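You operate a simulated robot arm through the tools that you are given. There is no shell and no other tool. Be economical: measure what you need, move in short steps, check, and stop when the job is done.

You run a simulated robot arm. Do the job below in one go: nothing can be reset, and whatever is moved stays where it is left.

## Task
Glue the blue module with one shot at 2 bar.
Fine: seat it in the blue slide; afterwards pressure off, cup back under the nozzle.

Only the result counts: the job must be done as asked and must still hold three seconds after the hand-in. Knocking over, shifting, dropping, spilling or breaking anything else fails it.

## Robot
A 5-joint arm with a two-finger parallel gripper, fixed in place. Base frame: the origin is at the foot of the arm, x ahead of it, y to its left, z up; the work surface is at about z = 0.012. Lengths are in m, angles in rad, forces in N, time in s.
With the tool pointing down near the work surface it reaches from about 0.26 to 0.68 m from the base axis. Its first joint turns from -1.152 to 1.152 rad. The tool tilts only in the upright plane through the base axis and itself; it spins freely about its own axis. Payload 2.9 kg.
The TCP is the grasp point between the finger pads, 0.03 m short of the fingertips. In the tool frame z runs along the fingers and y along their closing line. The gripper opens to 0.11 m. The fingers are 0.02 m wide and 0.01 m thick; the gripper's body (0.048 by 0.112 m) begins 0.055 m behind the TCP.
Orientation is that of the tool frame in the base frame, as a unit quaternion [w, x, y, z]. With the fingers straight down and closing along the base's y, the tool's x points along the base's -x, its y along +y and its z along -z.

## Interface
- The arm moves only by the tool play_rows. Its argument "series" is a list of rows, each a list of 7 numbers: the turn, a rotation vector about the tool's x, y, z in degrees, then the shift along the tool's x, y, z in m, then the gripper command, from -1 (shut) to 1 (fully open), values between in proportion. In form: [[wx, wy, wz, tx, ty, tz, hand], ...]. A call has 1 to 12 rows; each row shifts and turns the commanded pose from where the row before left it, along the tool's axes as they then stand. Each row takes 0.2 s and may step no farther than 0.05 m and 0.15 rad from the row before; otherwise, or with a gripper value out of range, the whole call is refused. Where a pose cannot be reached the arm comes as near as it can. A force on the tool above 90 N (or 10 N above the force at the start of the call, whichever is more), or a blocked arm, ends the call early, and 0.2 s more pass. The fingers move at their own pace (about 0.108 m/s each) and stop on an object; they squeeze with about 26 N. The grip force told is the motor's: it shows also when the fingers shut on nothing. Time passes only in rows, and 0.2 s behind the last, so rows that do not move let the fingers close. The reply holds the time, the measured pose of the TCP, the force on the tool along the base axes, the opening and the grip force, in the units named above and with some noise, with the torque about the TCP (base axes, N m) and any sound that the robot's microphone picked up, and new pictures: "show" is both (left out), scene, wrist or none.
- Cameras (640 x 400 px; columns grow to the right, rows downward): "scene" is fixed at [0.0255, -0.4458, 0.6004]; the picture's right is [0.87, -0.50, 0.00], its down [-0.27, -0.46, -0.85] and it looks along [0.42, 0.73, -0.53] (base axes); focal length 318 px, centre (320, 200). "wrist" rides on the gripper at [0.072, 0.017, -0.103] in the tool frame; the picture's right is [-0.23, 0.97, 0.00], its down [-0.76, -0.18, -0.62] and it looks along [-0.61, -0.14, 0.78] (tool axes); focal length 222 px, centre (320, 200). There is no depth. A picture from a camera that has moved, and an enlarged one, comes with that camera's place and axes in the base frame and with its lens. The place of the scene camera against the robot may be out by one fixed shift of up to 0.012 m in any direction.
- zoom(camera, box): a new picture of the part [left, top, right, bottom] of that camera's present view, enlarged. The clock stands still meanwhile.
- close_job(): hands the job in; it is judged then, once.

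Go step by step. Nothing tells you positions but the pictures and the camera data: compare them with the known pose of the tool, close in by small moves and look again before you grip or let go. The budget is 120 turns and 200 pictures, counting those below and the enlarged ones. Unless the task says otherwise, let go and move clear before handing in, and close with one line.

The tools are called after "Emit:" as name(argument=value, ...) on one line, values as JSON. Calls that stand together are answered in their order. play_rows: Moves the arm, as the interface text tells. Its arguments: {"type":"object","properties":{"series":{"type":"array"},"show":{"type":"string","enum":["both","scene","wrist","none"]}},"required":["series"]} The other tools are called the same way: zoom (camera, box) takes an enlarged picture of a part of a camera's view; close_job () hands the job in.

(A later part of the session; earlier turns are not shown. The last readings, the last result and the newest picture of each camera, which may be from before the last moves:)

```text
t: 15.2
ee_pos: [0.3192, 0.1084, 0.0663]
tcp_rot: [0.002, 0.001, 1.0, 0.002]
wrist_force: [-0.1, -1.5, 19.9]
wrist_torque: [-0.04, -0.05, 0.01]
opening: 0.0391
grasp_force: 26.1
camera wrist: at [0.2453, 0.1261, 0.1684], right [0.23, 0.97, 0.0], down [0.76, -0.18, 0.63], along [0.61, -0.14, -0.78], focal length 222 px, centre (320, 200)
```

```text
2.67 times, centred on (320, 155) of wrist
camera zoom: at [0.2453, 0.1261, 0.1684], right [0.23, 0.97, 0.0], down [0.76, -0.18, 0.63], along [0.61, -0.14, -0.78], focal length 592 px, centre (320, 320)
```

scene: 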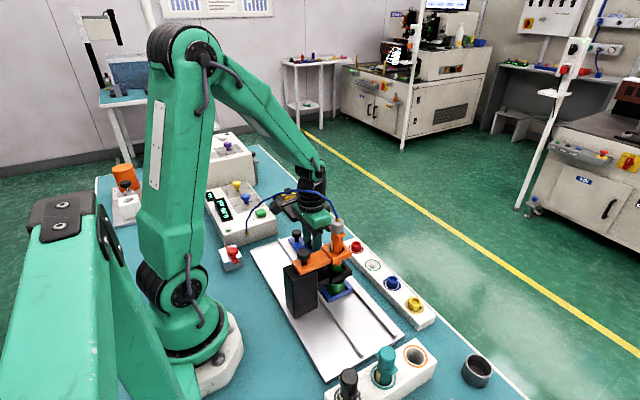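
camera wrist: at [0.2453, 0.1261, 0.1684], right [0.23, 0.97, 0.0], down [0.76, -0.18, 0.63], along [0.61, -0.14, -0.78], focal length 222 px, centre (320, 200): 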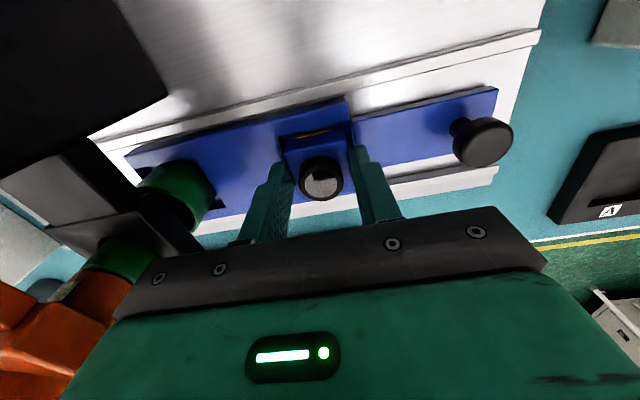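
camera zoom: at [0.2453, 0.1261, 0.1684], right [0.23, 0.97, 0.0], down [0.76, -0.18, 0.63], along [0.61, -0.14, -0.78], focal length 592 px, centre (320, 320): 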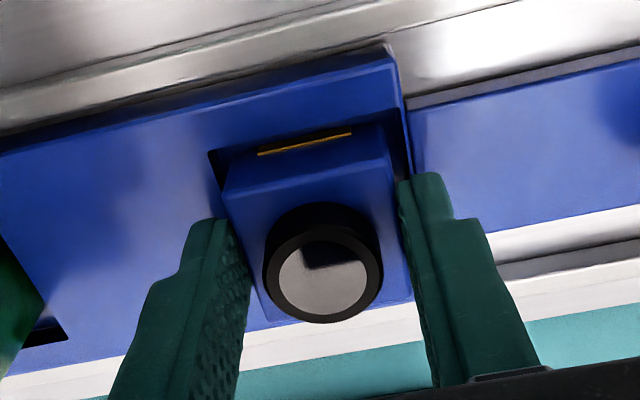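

Contact at 20 N, and the module has sunk into the pocket. I relieve the pressure, open slightly and look.

Emit:
play_rows(series=[[0, 0, 0, 0, 0, -0.0008, -0.5], [0, 0, 0, 0, 0, 0, -0.15], [0, 0, 0, 0, 0, 0, 0.0], [0, 0, 0, 0, 0, 0, 0.05], [0, 0, 0, 0, 0, -0.03, 0.05], [0, 0, 0, 0, 0, -0.04, 0.05], [0, 0, 0, 0, 0, -0.03, 0.05], [0, 0, 0, 0, 0, 0, 0.05]])

Emit:
zoom(camera="wrist", box=[200, 50, 440, 200])

Emit:
zoom(camera="scene", box=[260, 190, 380, 310])

```text
t: 17.0
ee_pos: [0.318, 0.1113, 0.1664]
tcp_rot: [0.0, 0.0, 1.0, 0.0]
wrist_force: [0.2, -0.1, 0.6]
wrist_torque: [0.04, 0.0, -0.02]
opening: 0.0579
grasp_force: 0.1
camera wrist: at [0.2452, 0.1276, 0.2705], right [0.23, 0.97, 0.0], down [0.76, -0.18, 0.62], along [0.61, -0.14, -0.78], focal length 222 px, centre (320, 200)
```

scene: 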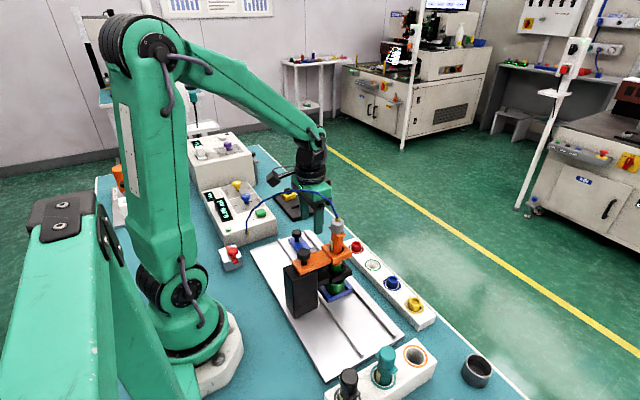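
wrist: 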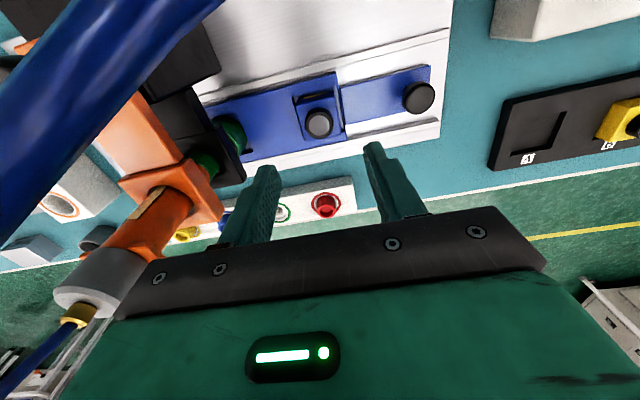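

```text
2.67 times, centred on (320, 125) of wrist
camera zoom: at [0.2452, 0.1276, 0.2705], right [0.23, 0.97, 0.0], down [0.76, -0.18, 0.62], along [0.61, -0.14, -0.78], focal length 592 px, centre (320, 400)
```

zoom: 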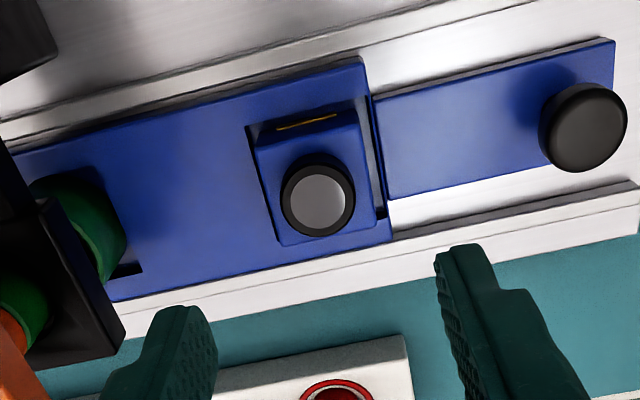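

```text
3.33 times, centred on (320, 250) of scene
camera zoom: at [0.0255, -0.4458, 0.6004], right [0.87, -0.5, 0.0], down [-0.27, -0.46, -0.85], along [0.42, 0.73, -0.53], focal length 1059 px, centre (320, 33)
```

zoom: 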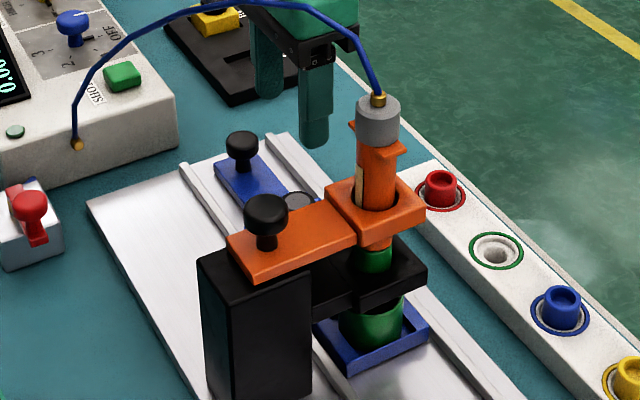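

The module is seated in the pocket. The cup recess lies at y≈0, so the slide must travel about 0.11 m. I turn the hand 90° so the fingers close along x and the camera looks toward the nozzle.

Emit:
play_rows(series=[[0, 0, 8.18, 0, 0, 0, 0.05], [0, 0, 8.18, 0, 0, 0, 0.05], [0, 0, 8.18, 0, 0, 0, 0.05], [0, 0, 8.18, 0, 0, 0, 0.05], [0, 0, 8.18, 0, 0, 0, 0.05], [0, 0, 8.18, 0, 0, 0, 0.05], [0, 0, 8.18, 0, 0, 0, 0.05], [0, 0, 8.18, 0, 0, 0, 0.05], [0, 0, 8.18, 0, 0, 0, 0.05], [0, 0, 8.18, 0, 0, 0, 0.05], [0, 0, 8.2, 0, 0, 0, 0.05], [0, 0, 0, 0.045, 0, 0, 0.05]], show="none")

Emit:
play_rows(series=[[0, 0, 0, 0.045, 0, 0.02, 0.05], [0, 0, 0, 0.0, 0, 0.02, 0.05], [0, 0, 0, 0, 0, 0, 0.05]])

Emit:
zoom(camera="wrist", box=[200, 0, 440, 200])

```text
t: 19.6
ee_pos: [0.3153, 0.1546, 0.1669]
tcp_rot: [0.0, 0.709, 0.706, 0.0]
wrist_force: [0.3, 0.9, 0.0]
wrist_torque: [-0.01, 0.02, 0.02]
opening: 0.058
grasp_force: 0.0
```

```text
t: 20.4
ee_pos: [0.3168, 0.1986, 0.1252]
tcp_rot: [0.0, 0.708, 0.707, 0.0]
wrist_force: [0.3, 0.3, 0.0]
wrist_torque: [0.0, 0.0, 0.04]
opening: 0.0576
grasp_force: 0.1
camera wrist: at [0.3342, 0.2713, 0.2283], right [0.97, -0.23, 0.0], down [-0.18, -0.76, 0.62], along [-0.14, -0.61, -0.78], focal length 222 px, centre (320, 200)
```

scene: 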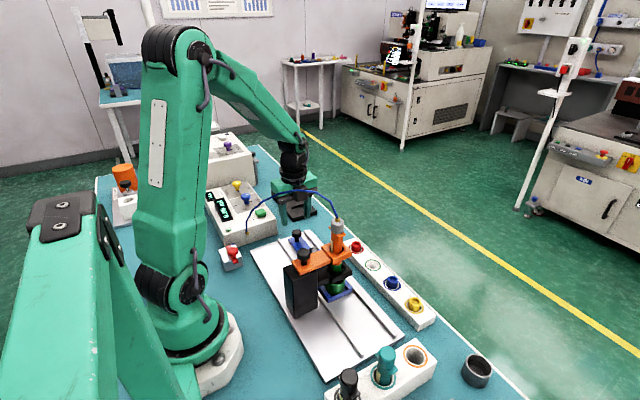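
wrist: 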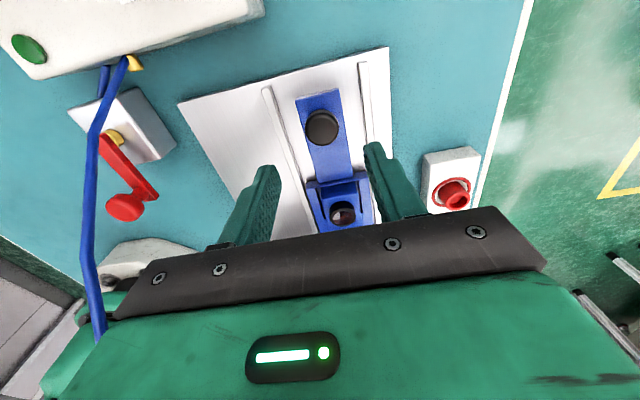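

```text
2.00 times, centred on (320, 100) of wrist
camera zoom: at [0.3342, 0.2713, 0.2283], right [0.97, -0.23, 0.0], down [-0.18, -0.76, 0.62], along [-0.14, -0.61, -0.78], focal length 444 px, centre (320, 400)
```

zoom: 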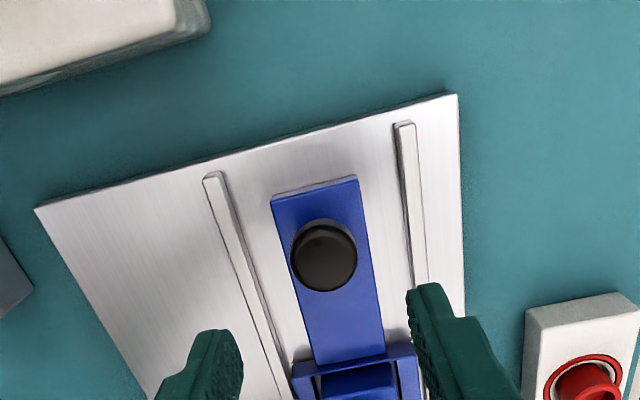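

Knob centre is at about (0.321, 0.207); I align the hand and lower part-way.

Emit:
play_rows(series=[[0, 0, 0, 0.008, 0.004, 0.02, 0.05], [0, 0, 0, 0, 0, 0.02, 0.05], [0, 0, 0, 0, 0, 0.008, 0.05], [0, 0, 0, 0, 0, 0, 0.05]])

Emit:
zoom(camera="wrist", box=[220, 80, 420, 205])

Emit:
zoom(camera="scene", box=[260, 190, 340, 270])

```text
t: 21.4
ee_pos: [0.3214, 0.2097, 0.0772]
tcp_rot: [0.0, 0.707, 0.707, 0.0]
wrist_force: [0.0, 0.2, -0.7]
wrist_torque: [-0.03, 0.01, 0.03]
opening: 0.0575
grasp_force: 0.2
camera wrist: at [0.3378, 0.2807, 0.1804], right [0.97, -0.23, 0.0], down [-0.18, -0.76, 0.62], along [-0.14, -0.61, -0.78], focal length 222 px, centre (320, 200)
```

scene: 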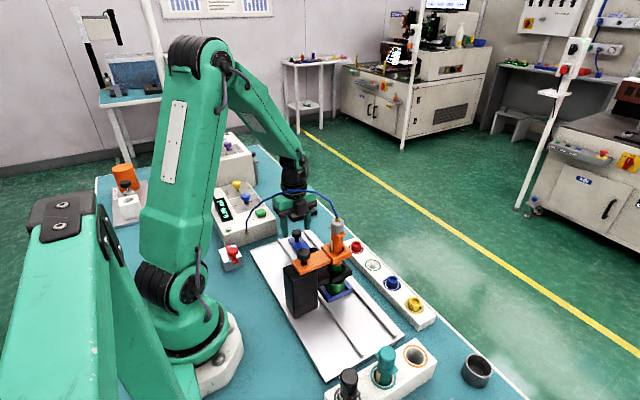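
wrist: 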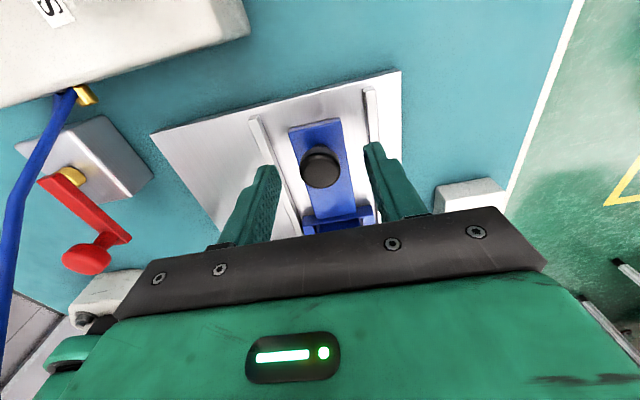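

```text
3.20 times, centred on (320, 142) of wrist
camera zoom: at [0.3378, 0.2807, 0.1804], right [0.97, -0.23, 0.0], down [-0.18, -0.76, 0.62], along [-0.14, -0.61, -0.78], focal length 711 px, centre (320, 384)
```

zoom: 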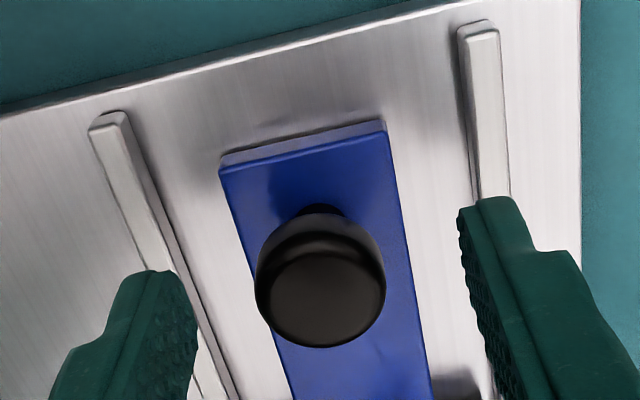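

```text
5.00 times, centred on (300, 230) of scene
camera zoom: at [0.0255, -0.4458, 0.6004], right [0.87, -0.5, 0.0], down [-0.27, -0.46, -0.85], along [0.42, 0.73, -0.53], focal length 1588 px, centre (420, 50)
```

zoom: 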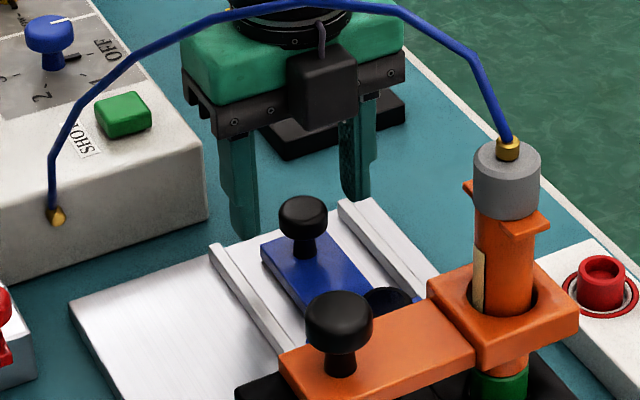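

I narrow the fingers to 40 mm, so they stay off the rails, and lower to grip the knob.

Emit:
play_rows(series=[[0, 0, 0, -0.002, 0, 0, -0.27], [0, 0, 0, 0, 0, 0.006, -0.27], [0, 0, 0, 0, 0, 0.005, -0.27], [0, 0, 0, 0, 0, 0.002, -0.27], [0, 0, 0, 0, 0, 0, -0.27]], show="wrist")

Emit:
zoom(camera="scene", box=[260, 190, 340, 270])

Emit:
zoom(camera="wrist", box=[220, 80, 420, 205])

```text
t: 22.6
ee_pos: [0.3214, 0.2059, 0.0641]
tcp_rot: [0.0, 0.707, 0.707, 0.001]
wrist_force: [0.2, -0.6, 0.3]
wrist_torque: [-0.02, -0.02, 0.01]
opening: 0.0401
grasp_force: 0.0
camera wrist: at [0.3378, 0.2776, 0.1683], right [0.97, -0.23, 0.0], down [-0.18, -0.76, 0.62], along [-0.14, -0.61, -0.78], focal length 222 px, centre (320, 200)
```

wrist: 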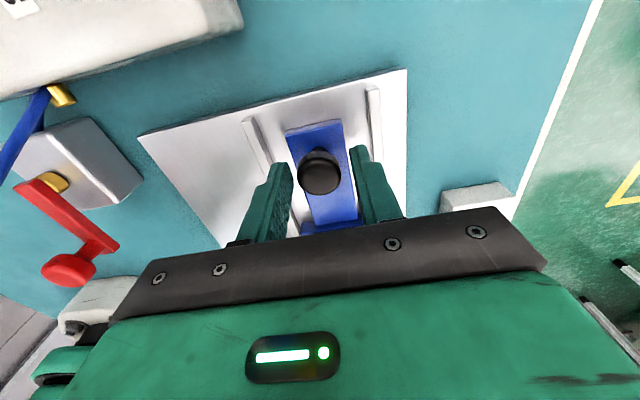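

```text
5.00 times, centred on (300, 230) of scene
camera zoom: at [0.0255, -0.4458, 0.6004], right [0.87, -0.5, 0.0], down [-0.27, -0.46, -0.85], along [0.42, 0.73, -0.53], focal length 1588 px, centre (420, 50)
```

zoom: 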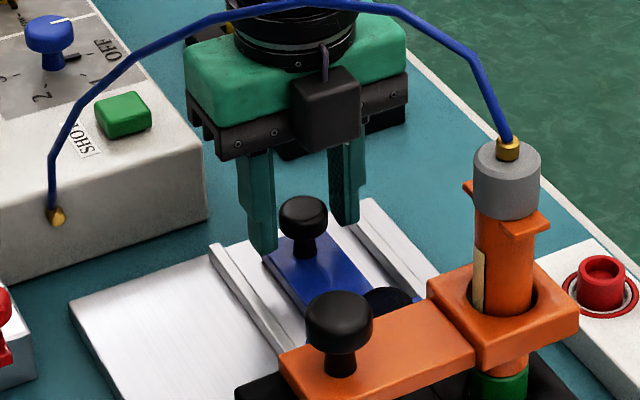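

```text
3.20 times, centred on (320, 142) of wrist
camera zoom: at [0.3378, 0.2776, 0.1683], right [0.97, -0.23, 0.0], down [-0.18, -0.76, 0.62], along [-0.14, -0.61, -0.78], focal length 711 px, centre (320, 384)
```

zoom: 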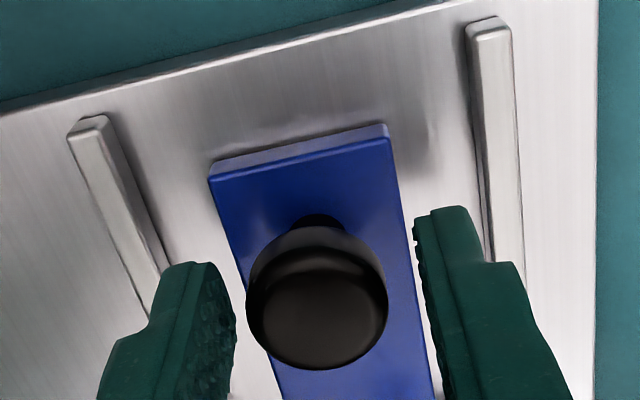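

The knob is between the fingers. I trim 1 mm and close.

Emit:
play_rows(series=[[0, 0, 0, 0, -0.001, 0, -0.27], [0, 0, 0, 0, 0, 0, -0.45], [0, 0, 0, 0, 0, 0, -0.8], [0, 0, 0, 0, 0, 0, -1], [0, 0, 0, 0, 0, 0, -1]], show="wrist")

Emit:
zoom(camera="scene", box=[250, 190, 370, 310])

```text
t: 23.8
ee_pos: [0.3205, 0.2055, 0.066]
tcp_rot: [0.0, 0.707, 0.707, 0.001]
wrist_force: [1.7, 0.7, -3.7]
wrist_torque: [0.07, -0.04, -0.03]
opening: 0.027
grasp_force: 44.9
camera wrist: at [0.3371, 0.278, 0.1686], right [0.97, -0.23, 0.0], down [-0.18, -0.76, 0.62], along [-0.14, -0.61, -0.78], focal length 222 px, centre (320, 200)
```

wrist: 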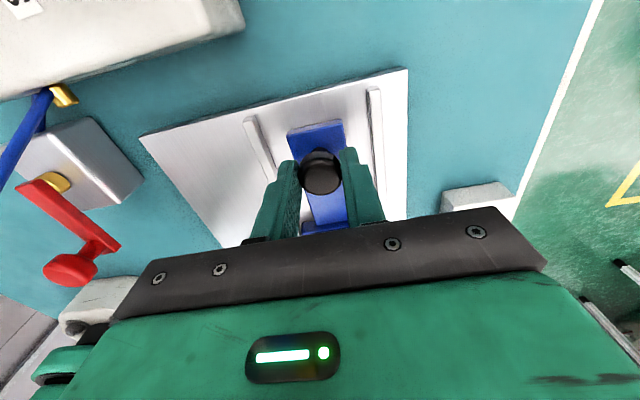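

```text
3.33 times, centred on (310, 250) of scene
camera zoom: at [0.0255, -0.4458, 0.6004], right [0.87, -0.5, 0.0], down [-0.27, -0.46, -0.85], along [0.42, 0.73, -0.53], focal length 1059 px, centre (353, 33)
```

zoom: 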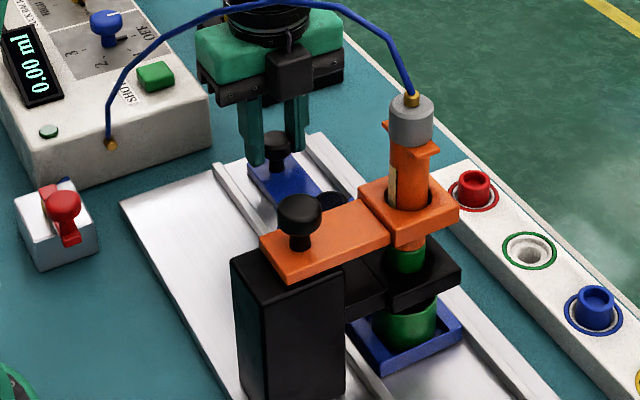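

The knob is gripped. I slide 2 cm toward −y slowly and watch the force.

Emit:
play_rows(series=[[0, 0, 0, -0.003, 0, 0, -1], [0, 0, 0, -0.003, 0, 0, -1], [0, 0, 0, -0.003, 0, 0, -1], [0, 0, 0, -0.003, 0, 0, -1], [0, 0, 0, 0, 0, 0, -1]], show="scene")

Emit:
zoom(camera="scene", box=[280, 220, 380, 320])

```text
t: 25.0
ee_pos: [0.3197, 0.1928, 0.0645]
tcp_rot: [0.0, 0.707, 0.707, -0.001]
wrist_force: [-12.6, 0.4, 9.9]
wrist_torque: [0.14, 0.24, 0.04]
opening: 0.0273
grasp_force: 44.9
```

scene: 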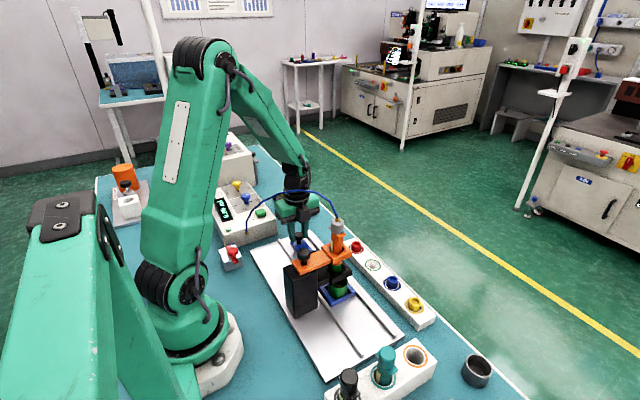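

```text
4.00 times, centred on (330, 270) of scene
camera zoom: at [0.0255, -0.4459, 0.6004], right [0.87, -0.5, 0.0], down [-0.27, -0.46, -0.85], along [0.42, 0.73, -0.53], focal length 1270 px, centre (280, -80)
```

zoom: 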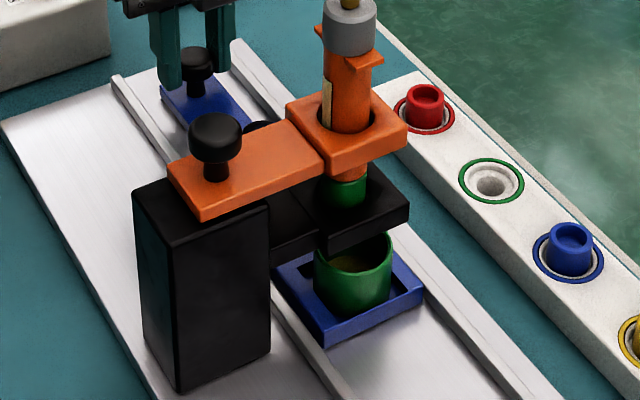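

The slide moves freely in y but presses sideways on a rail (−12.6 N in x). I trim 1 mm toward −x and carry on.

Emit:
play_rows(series=[[0, 0, 0, -0.004, -0.0008, -0.0004, -1], [0, 0, 0, -0.005, 0, 0, -1], [0, 0, 0, -0.005, 0, 0, -1], [0, 0, 0, -0.005, 0, 0, -1], [0, 0, 0, 0, 0, 0, -1]], show="none")

```text
t: 26.2
ee_pos: [0.3193, 0.1745, 0.0655]
tcp_rot: [0.0, 0.707, 0.707, 0.0]
wrist_force: [-3.4, 0.3, 1.0]
wrist_torque: [0.1, 0.03, 0.02]
opening: 0.0271
grasp_force: 45.4
```

Forces have dropped. I continue another 40 mm.

Emit:
play_rows(series=[[0, 0, 0, -0.006, -0.0003, 0, -1], [0, 0, 0, -0.007, 0, 0, -1], [0, 0, 0, -0.007, 0, 0, -1], [0, 0, 0, -0.007, 0, 0, -1], [0, 0, 0, -0.007, 0, 0, -1], [0, 0, 0, -0.006, 0, 0, -1], [0, 0, 0, 0, 0, 0, -1]], show="both")

Emit:
zoom(camera="scene", box=[280, 220, 380, 320])

Emit:
zoom(camera="wrist", box=[200, 100, 440, 250])

```text
t: 27.8
ee_pos: [0.3194, 0.1344, 0.0645]
tcp_rot: [0.001, 0.708, 0.706, 0.003]
wrist_force: [23.5, -0.5, -11.5]
wrist_torque: [-0.19, -0.41, 0.01]
opening: 0.027
grasp_force: 44.8
camera wrist: at [0.3364, 0.2066, 0.1688], right [0.97, -0.23, 0.0], down [-0.18, -0.76, 0.62], along [-0.14, -0.61, -0.78], focal length 222 px, centre (320, 200)
```

scene: 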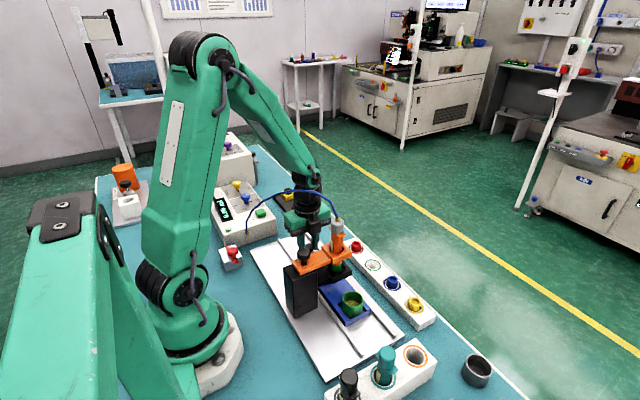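
wrist: 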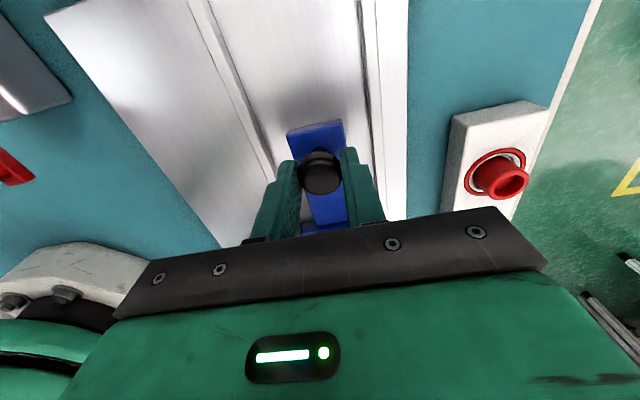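

```text
4.00 times, centred on (330, 270) of scene
camera zoom: at [0.0256, -0.4458, 0.6005], right [0.87, -0.5, 0.0], down [-0.27, -0.46, -0.85], along [0.42, 0.73, -0.53], focal length 1270 px, centre (280, -80)
```

zoom: 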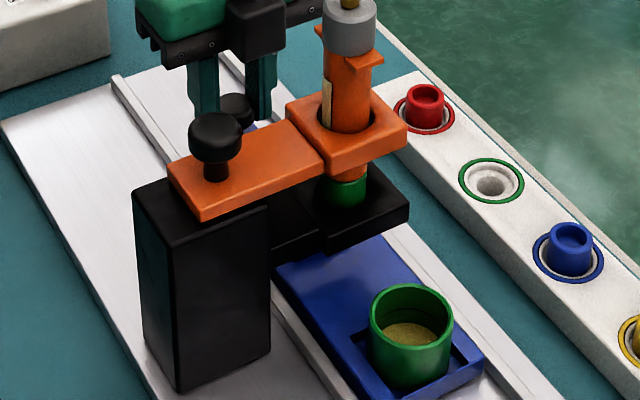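

```text
2.67 times, centred on (320, 175) of wrist
camera zoom: at [0.3364, 0.2066, 0.1688], right [0.97, -0.23, 0.0], down [-0.18, -0.76, 0.62], along [-0.14, -0.61, -0.78], focal length 592 px, centre (320, 267)
```

zoom: 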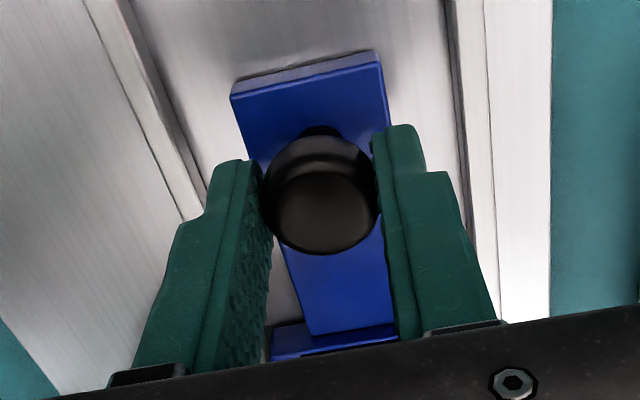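

The cup has cleared the nozzle. I trim x back by 0.9 mm and continue 25 mm.

Emit:
play_rows(series=[[0, 0, 0, 0, 0.0009, 0.0004, -1], [0, 0, 0, -0.006, 0, 0, -1], [0, 0, 0, -0.006, 0, 0, -1], [0, 0, 0, -0.006, 0, 0, -1], [0, 0, 0, -0.007, 0, 0, -1], [0, 0, 0, 0, 0, 0, -1]], show="scene")

Emit:
zoom(camera="scene", box=[280, 220, 380, 320])

```text
t: 29.2
ee_pos: [0.3199, 0.1089, 0.0641]
tcp_rot: [0.0, 0.707, 0.707, 0.0]
wrist_force: [-0.9, 0.3, 38.0]
wrist_torque: [-0.06, 0.02, -0.03]
opening: 0.0272
grasp_force: 45.2
```

scene: 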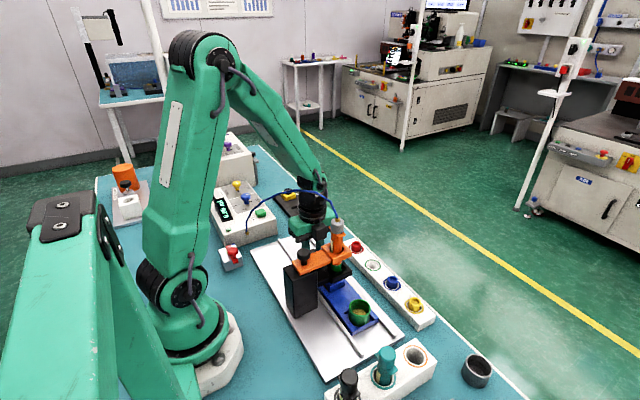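

```text
4.00 times, centred on (330, 270) of scene
camera zoom: at [0.0254, -0.4459, 0.6004], right [0.87, -0.5, 0.0], down [-0.27, -0.46, -0.85], along [0.42, 0.73, -0.53], focal length 1270 px, centre (280, -80)
```

zoom: 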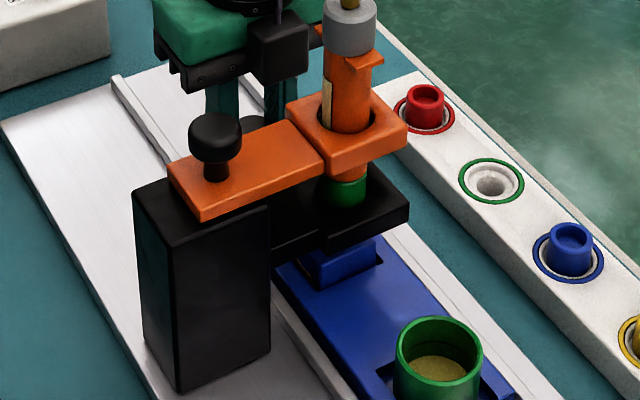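

The module is now under the guide plate. I ease 0.6 mm upward to relieve the z force and continue 8 mm.

Emit:
play_rows(series=[[0, 0, 0, 0, 0, -0.0005, -1], [0, 0, 0, -0.004, 0, 0, -1], [0, 0, 0, -0.004, 0, 0, -1], [0, 0, 0, 0, 0, 0, -1]], show="both")

Emit:
zoom(camera="scene", box=[280, 220, 380, 320])

Emit:
zoom(camera="wrist", box=[200, 100, 440, 250])

```text
t: 30.2
ee_pos: [0.3211, 0.1015, 0.064]
tcp_rot: [0.0, 0.707, 0.707, 0.0]
wrist_force: [-2.7, -2.5, 35.9]
wrist_torque: [-0.06, 0.06, 0.02]
opening: 0.0271
grasp_force: 44.8
camera wrist: at [0.337, 0.1732, 0.1683], right [0.97, -0.23, 0.0], down [-0.18, -0.76, 0.62], along [-0.14, -0.61, -0.78], focal length 222 px, centre (320, 200)
```

scene: 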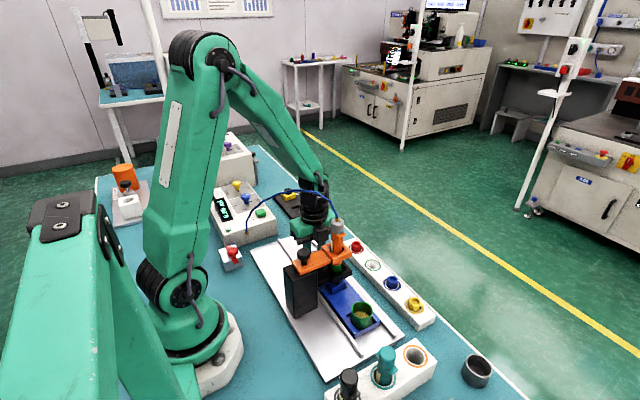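
wrist: 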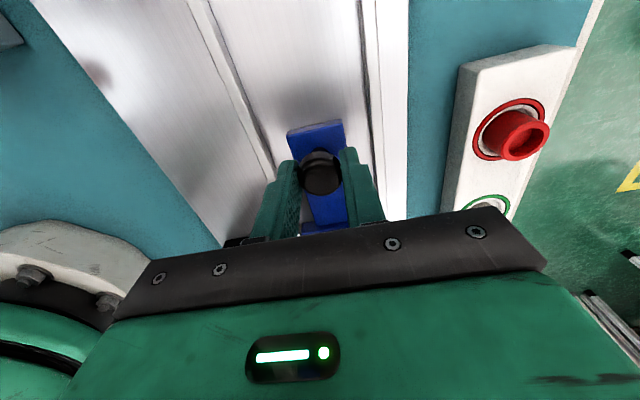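

```text
4.00 times, centred on (330, 270) of scene
camera zoom: at [0.0254, -0.4459, 0.6004], right [0.87, -0.5, 0.0], down [-0.27, -0.46, -0.85], along [0.42, 0.73, -0.53], focal length 1270 px, centre (280, -80)
```

zoom: 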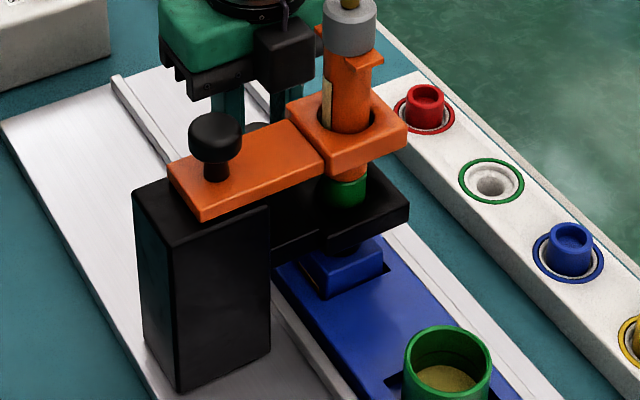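

```text
2.67 times, centred on (320, 175) of wrist
camera zoom: at [0.337, 0.1732, 0.1683], right [0.97, -0.23, 0.0], down [-0.18, -0.76, 0.62], along [-0.14, -0.61, -0.78], focal length 592 px, centre (320, 267)
```

zoom: 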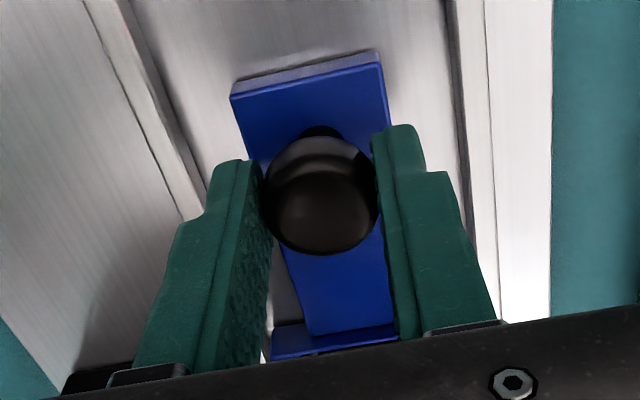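

About 104 mm travelled. I relieve z again and advance 3 mm, looking for a stop and checking the alignment.

Emit:
play_rows(series=[[0, 0, 0, 0, 0, -0.0007, -1], [0, 0, 0, -0.002, 0, 0, -1], [0, 0, 0, -0.002, 0, 0, -1], [0, 0, 0, 0, 0, 0, -1]], show="scene")

Emit:
zoom(camera="scene", box=[310, 260, 390, 320])

```text
t: 31.2
ee_pos: [0.3201, 0.0974, 0.0645]
tcp_rot: [0.0, 0.708, 0.706, 0.0]
wrist_force: [18.4, -1.9, -16.1]
wrist_torque: [0.05, -0.38, 0.04]
opening: 0.0268
grasp_force: 45.1
```

scene: 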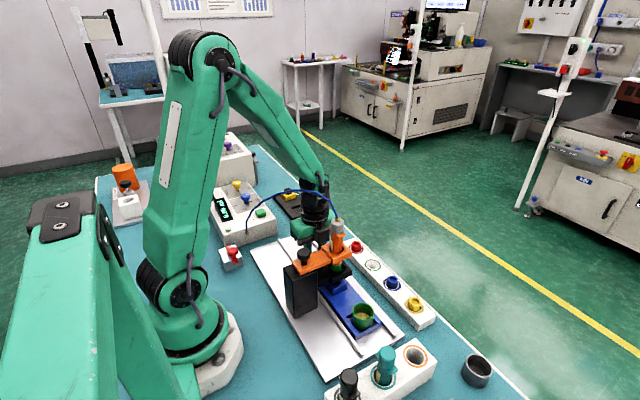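

```text
6.67 times, centred on (350, 290) of scene
camera zoom: at [0.0256, -0.4458, 0.6005], right [0.87, -0.5, 0.0], down [-0.27, -0.46, -0.85], along [0.42, 0.73, -0.53], focal length 2117 px, centre (120, -400)
```

zoom: 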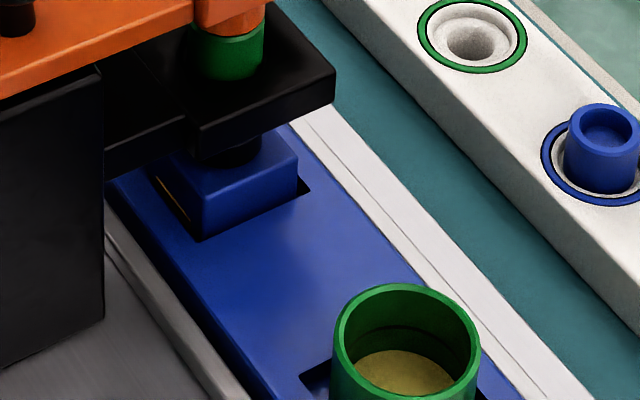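

I need to compare the lens and the nozzle more precisely, so I'll zoom tight.

Emit:
zoom(camera="scene", box=[325, 256, 357, 292])

Emit:
zoom(camera="scene", box=[315, 216, 371, 272])

```text
11.11 times, centred on (341, 274) of scene
camera zoom: at [0.0256, -0.4458, 0.6005], right [0.87, -0.5, 0.0], down [-0.27, -0.46, -0.85], along [0.42, 0.73, -0.53], focal length 3529 px, centre (87, -622)
```

zoom: 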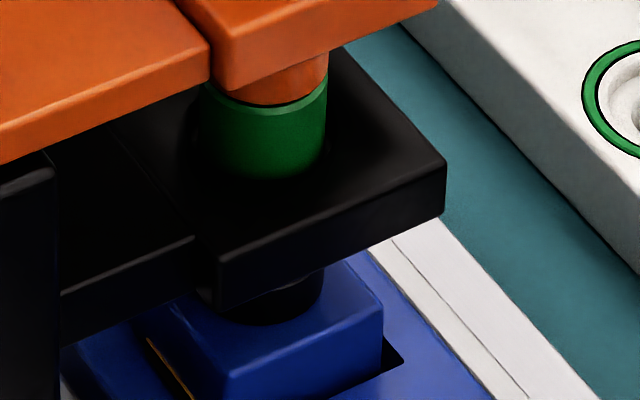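

```text
7.14 times, centred on (343, 244) of scene
camera zoom: at [0.0256, -0.4458, 0.6005], right [0.87, -0.5, 0.0], down [-0.27, -0.46, -0.85], along [0.42, 0.73, -0.53], focal length 2268 px, centre (156, -114)
```

zoom: 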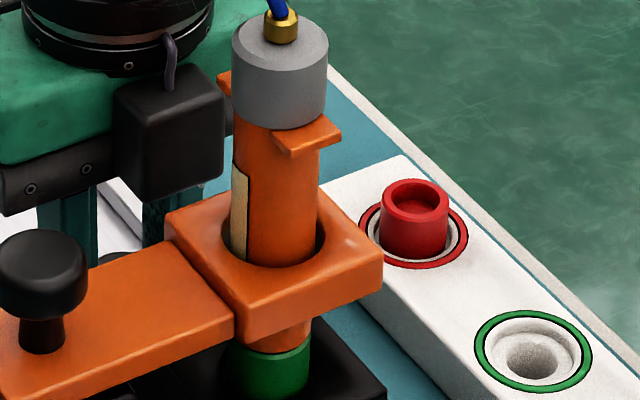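

The lens lies under the nozzle within about a millimetre. I relax the side force, release the knob and rise clear.

Emit:
play_rows(series=[[0, 0, 0, 0, 0.0006, 0.0003, -1], [0, 0, 0, 0, 0, 0, -0.45], [0, 0, 0, 0, 0, 0, -0.27], [0, 0, 0, 0, 0, 0, -0.27], [0, 0, 0, 0, 0, -0.02, -0.27], [0, 0, 0, 0, 0, -0.02, -0.27], [0, 0, 0, 0, 0, -0.01, -0.27], [0, 0, 0, 0, 0, 0, -0.27]])

Emit:
zoom(camera="scene", box=[310, 240, 390, 320])

Emit:
zoom(camera="wrist", box=[200, 100, 440, 250])

```text
t: 33.0
ee_pos: [0.3204, 0.0975, 0.1143]
tcp_rot: [0.0, 0.707, 0.708, 0.0]
wrist_force: [-0.5, 1.3, 0.2]
wrist_torque: [-0.02, -0.02, -0.01]
opening: 0.0403
grasp_force: 0.1
camera wrist: at [0.3372, 0.17, 0.2183], right [0.97, -0.23, 0.0], down [-0.18, -0.76, 0.62], along [-0.14, -0.61, -0.78], focal length 222 px, centre (320, 200)
```

scene: 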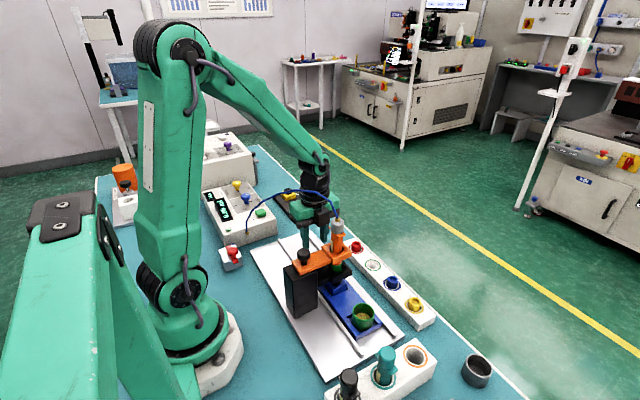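
wrist: 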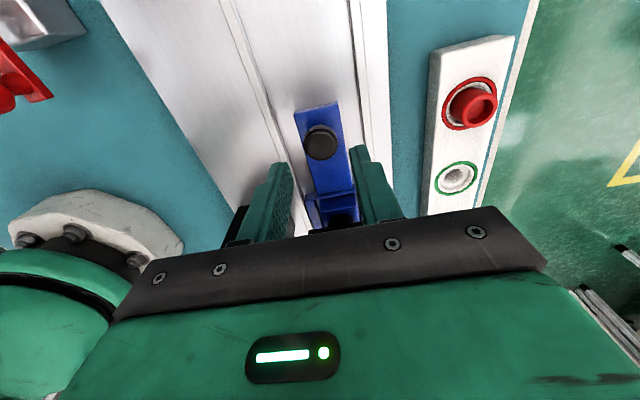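

```text
5.00 times, centred on (350, 280) of scene
camera zoom: at [0.0255, -0.4458, 0.6004], right [0.87, -0.5, 0.0], down [-0.27, -0.46, -0.85], along [0.42, 0.73, -0.53], focal length 1588 px, centre (170, -200)
```

zoom: 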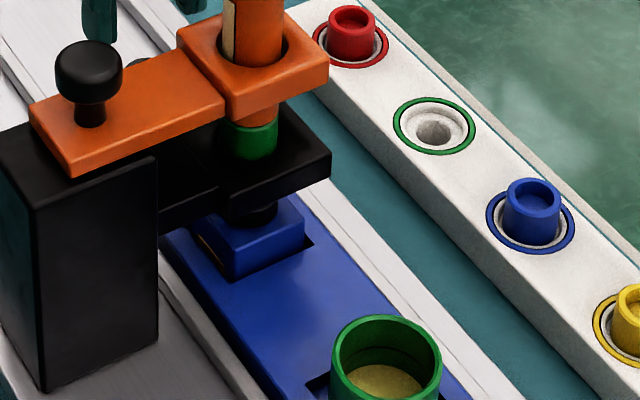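

```text
2.67 times, centred on (320, 175) of wrist
camera zoom: at [0.3372, 0.17, 0.2183], right [0.97, -0.23, 0.0], down [-0.18, -0.76, 0.62], along [-0.14, -0.61, -0.78], focal length 592 px, centre (320, 267)
```

zoom: 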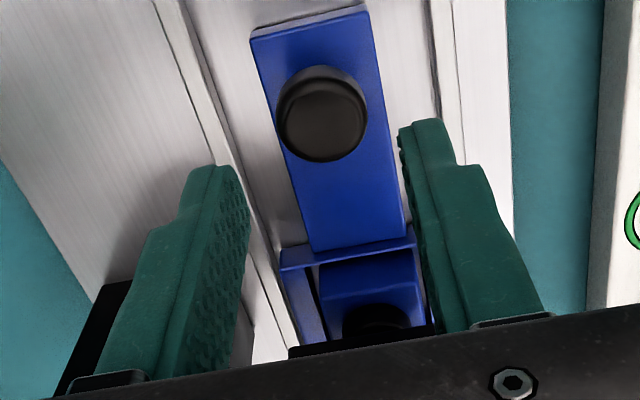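

The slide stayed put and the knob is free. Next I travel to the pressure dial near (0.245, 0.41), staying at the front side of the hose.

Emit:
play_rows(series=[[0, 0, 0, 0.03, 0, -0.005, -0.1], [0, 0, 0, 0.045, 0, -0.012, -0.1], [0, 0, 0, 0.045, 0, -0.012, -0.1], [0, 0, 0, 0.045, 0, -0.012, -0.1], [0, 0, 0, 0.045, 0, -0.012, -0.1], [0, 0, 0, 0.045, 0, -0.012, -0.1], [0, 0, 0, 0.045, 0, -0.012, -0.1], [0, 0, 0, 0.012, -0.03, 0, -0.1], [0, 0, 0, 0, -0.03, 0, -0.1], [0, 0, 0, 0, 0, 0, -0.1]])

Emit:
zoom(camera="wrist", box=[200, 50, 440, 230])

```text
t: 35.2
ee_pos: [0.2604, 0.4102, 0.1916]
tcp_rot: [0.0, 0.707, 0.707, -0.001]
wrist_force: [-0.3, 0.0, -0.2]
wrist_torque: [-0.01, 0.0, 0.0]
opening: 0.0496
grasp_force: 0.1
camera wrist: at [0.2774, 0.4817, 0.2957], right [0.97, -0.23, 0.0], down [-0.18, -0.76, 0.62], along [-0.14, -0.61, -0.78], focal length 222 px, centre (320, 200)
```

scene: 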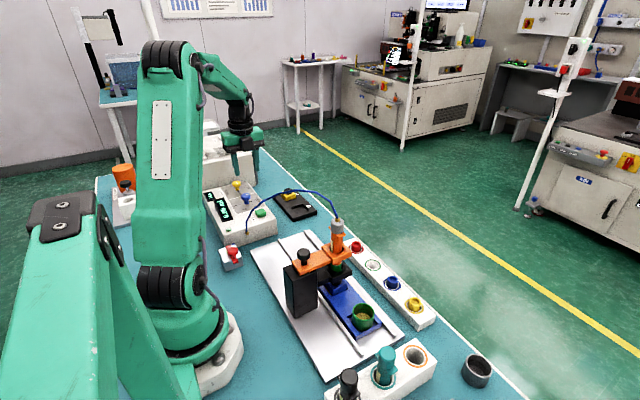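
wrist: 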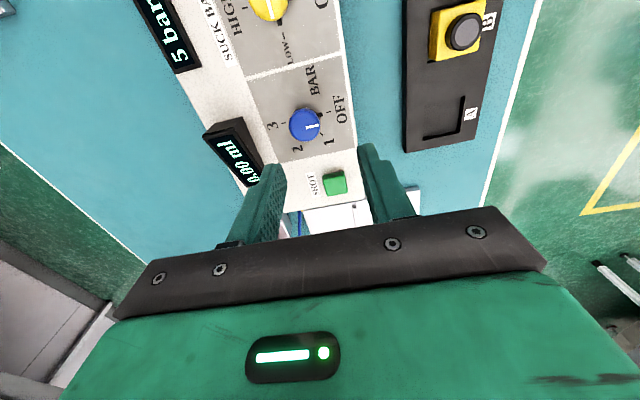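

```text
2.22 times, centred on (320, 140) of wrist
camera zoom: at [0.2774, 0.4817, 0.2957], right [0.97, -0.23, 0.0], down [-0.18, -0.76, 0.62], along [-0.14, -0.61, -0.78], focal length 494 px, centre (320, 333)
```

zoom: 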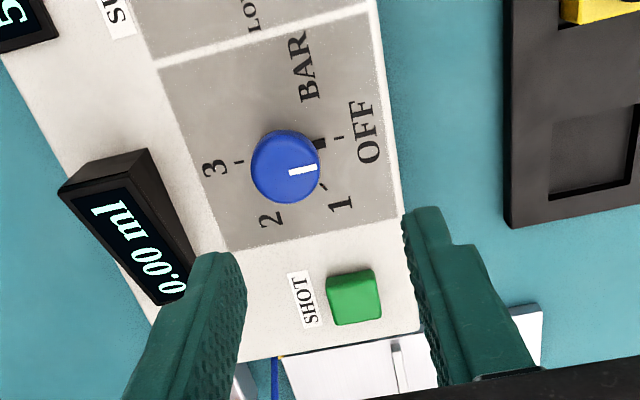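

The dial's marks are 60° apart (OFF→1→2→3 clockwise), so 2 bar is 120° clockwise. The knob centre is near (0.245, 0.410) with its top at z≈0.08; I move above it.

Emit:
play_rows(series=[[0, 0, 0, 0, -0.0153, 0.02, -0.1], [0, 0, 0, 0, 0, 0.03, -0.1], [0, 0, 0, 0, 0, 0.015, -0.1], [0, 0, 0, 0, 0, 0, -0.1]], show="wrist")

Emit:
zoom(camera="wrist", box=[220, 80, 420, 205])

Emit:
zoom(camera="scene", box=[200, 120, 300, 240])

```text
t: 36.2
ee_pos: [0.2464, 0.408, 0.1256]
tcp_rot: [0.0, 0.707, 0.707, 0.0]
wrist_force: [1.2, -0.1, 0.0]
wrist_torque: [0.01, 0.02, -0.01]
opening: 0.0495
grasp_force: 0.1
camera wrist: at [0.2631, 0.4803, 0.2302], right [0.97, -0.23, 0.0], down [-0.18, -0.76, 0.62], along [-0.14, -0.61, -0.78], focal length 222 px, centre (320, 200)
```

wrist: 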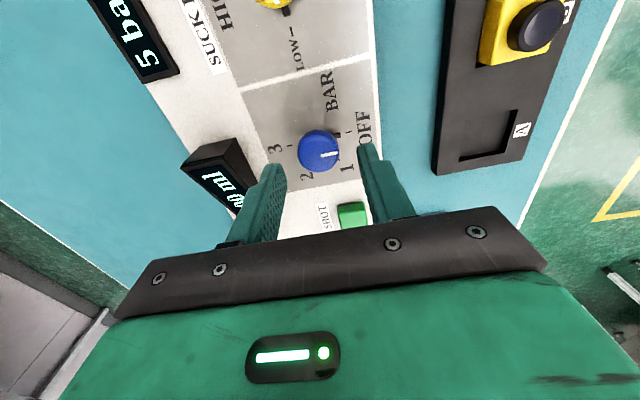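

```text
3.20 times, centred on (320, 142) of wrist
camera zoom: at [0.2631, 0.4803, 0.2302], right [0.97, -0.23, 0.0], down [-0.18, -0.76, 0.62], along [-0.14, -0.61, -0.78], focal length 711 px, centre (320, 384)
```

zoom: 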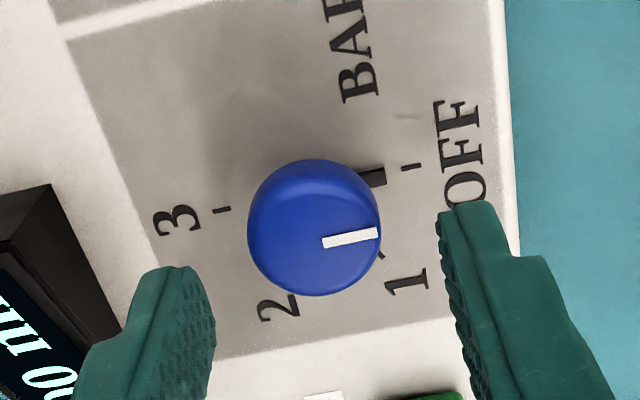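

```text
3.33 times, centred on (250, 180) of scene
camera zoom: at [0.0255, -0.4458, 0.6004], right [0.87, -0.5, 0.0], down [-0.27, -0.46, -0.85], along [0.42, 0.73, -0.53], focal length 1059 px, centre (553, 267)
```

zoom: 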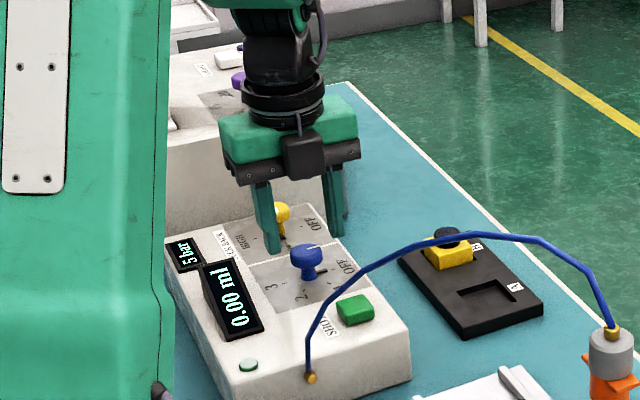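

Knob centre refined to (0.2455, 0.411), cap top z≈0.087. I trim, lower until the pads surround the cap, and close.

Emit:
play_rows(series=[[0, 0, 0, 0.003, -0.0005, 0.01, -0.1], [0, 0, 0, 0, 0, 0.01, -0.1], [0, 0, 0, 0, 0, 0.006, -0.1], [0, 0, 0, 0, 0, 0, -0.1]], show="wrist")

Emit:
zoom(camera="wrist", box=[220, 80, 420, 205])

Emit:
zoom(camera="scene", box=[225, 165, 285, 225])

```text
t: 37.2
ee_pos: [0.2442, 0.4115, 0.101]
tcp_rot: [0.0, 0.707, 0.707, 0.0]
wrist_force: [-0.3, 0.5, 0.3]
wrist_torque: [-0.02, -0.01, -0.02]
opening: 0.0496
grasp_force: 0.1
camera wrist: at [0.2617, 0.4839, 0.2046], right [0.97, -0.23, 0.0], down [-0.18, -0.76, 0.62], along [-0.14, -0.61, -0.78], focal length 222 px, centre (320, 200)
```

wrist: 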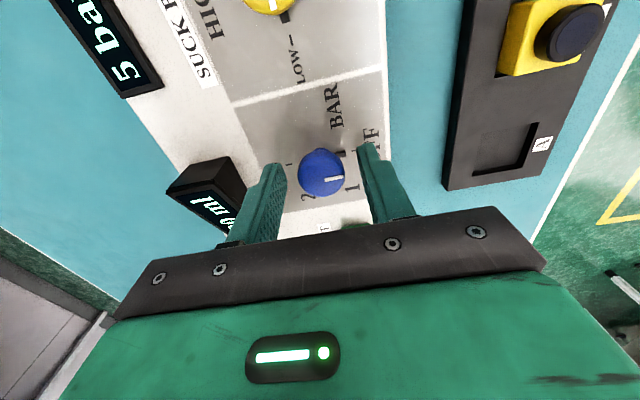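

```text
3.20 times, centred on (320, 142) of wrist
camera zoom: at [0.2617, 0.4839, 0.2046], right [0.97, -0.23, 0.0], down [-0.18, -0.76, 0.62], along [-0.14, -0.61, -0.78], focal length 711 px, centre (320, 384)
```

zoom: 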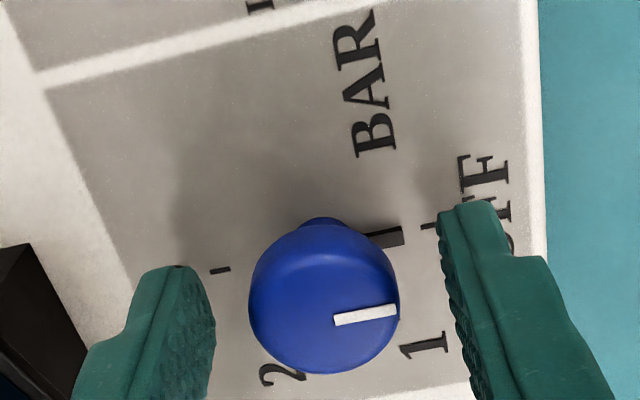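

```text
6.67 times, centred on (255, 195) of scene
camera zoom: at [0.0255, -0.4458, 0.6004], right [0.87, -0.5, 0.0], down [-0.27, -0.46, -0.85], along [0.42, 0.73, -0.53], focal length 2117 px, centre (753, 233)
```

zoom: 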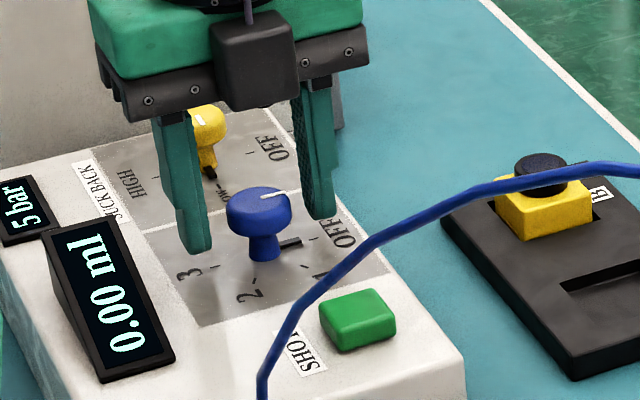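

Well centred. I close on the cap with a 1 mm trim in y.

Emit:
play_rows(series=[[0, 0, 0, 0.001, 0, 0.002, -0.1], [0, 0, 0, 0, 0, 0, -0.4], [0, 0, 0, 0, 0, 0, -0.7], [0, 0, 0, 0, 0, 0, -1], [0, 0, 0, 0, 0, 0, -1]], show="none")

```text
t: 38.4
ee_pos: [0.2452, 0.4128, 0.0993]
tcp_rot: [-0.001, 0.707, 0.707, 0.0]
wrist_force: [2.6, 0.5, -0.1]
wrist_torque: [0.02, -0.04, -0.08]
opening: 0.0295
grasp_force: 45.1
```

Gripped (29.5 mm). I turn 60° clockwise first and check.

Emit:
play_rows(series=[[0, 0, 8.5, 0, 0, 0, -1], [0, 0, 8.5, 0, 0, 0, -1], [0, 0, 8.5, 0, 0, 0, -1], [0, 0, 8.5, 0, 0, 0, -1], [0, 0, 8.5, 0, 0, 0, -1], [0, 0, 8.5, 0, 0, 0, -1], [0, 0, 9.0, 0, 0, 0, -1]], show="both")

```text
refused: row 7 steps farther than a row can; nothing moved
```

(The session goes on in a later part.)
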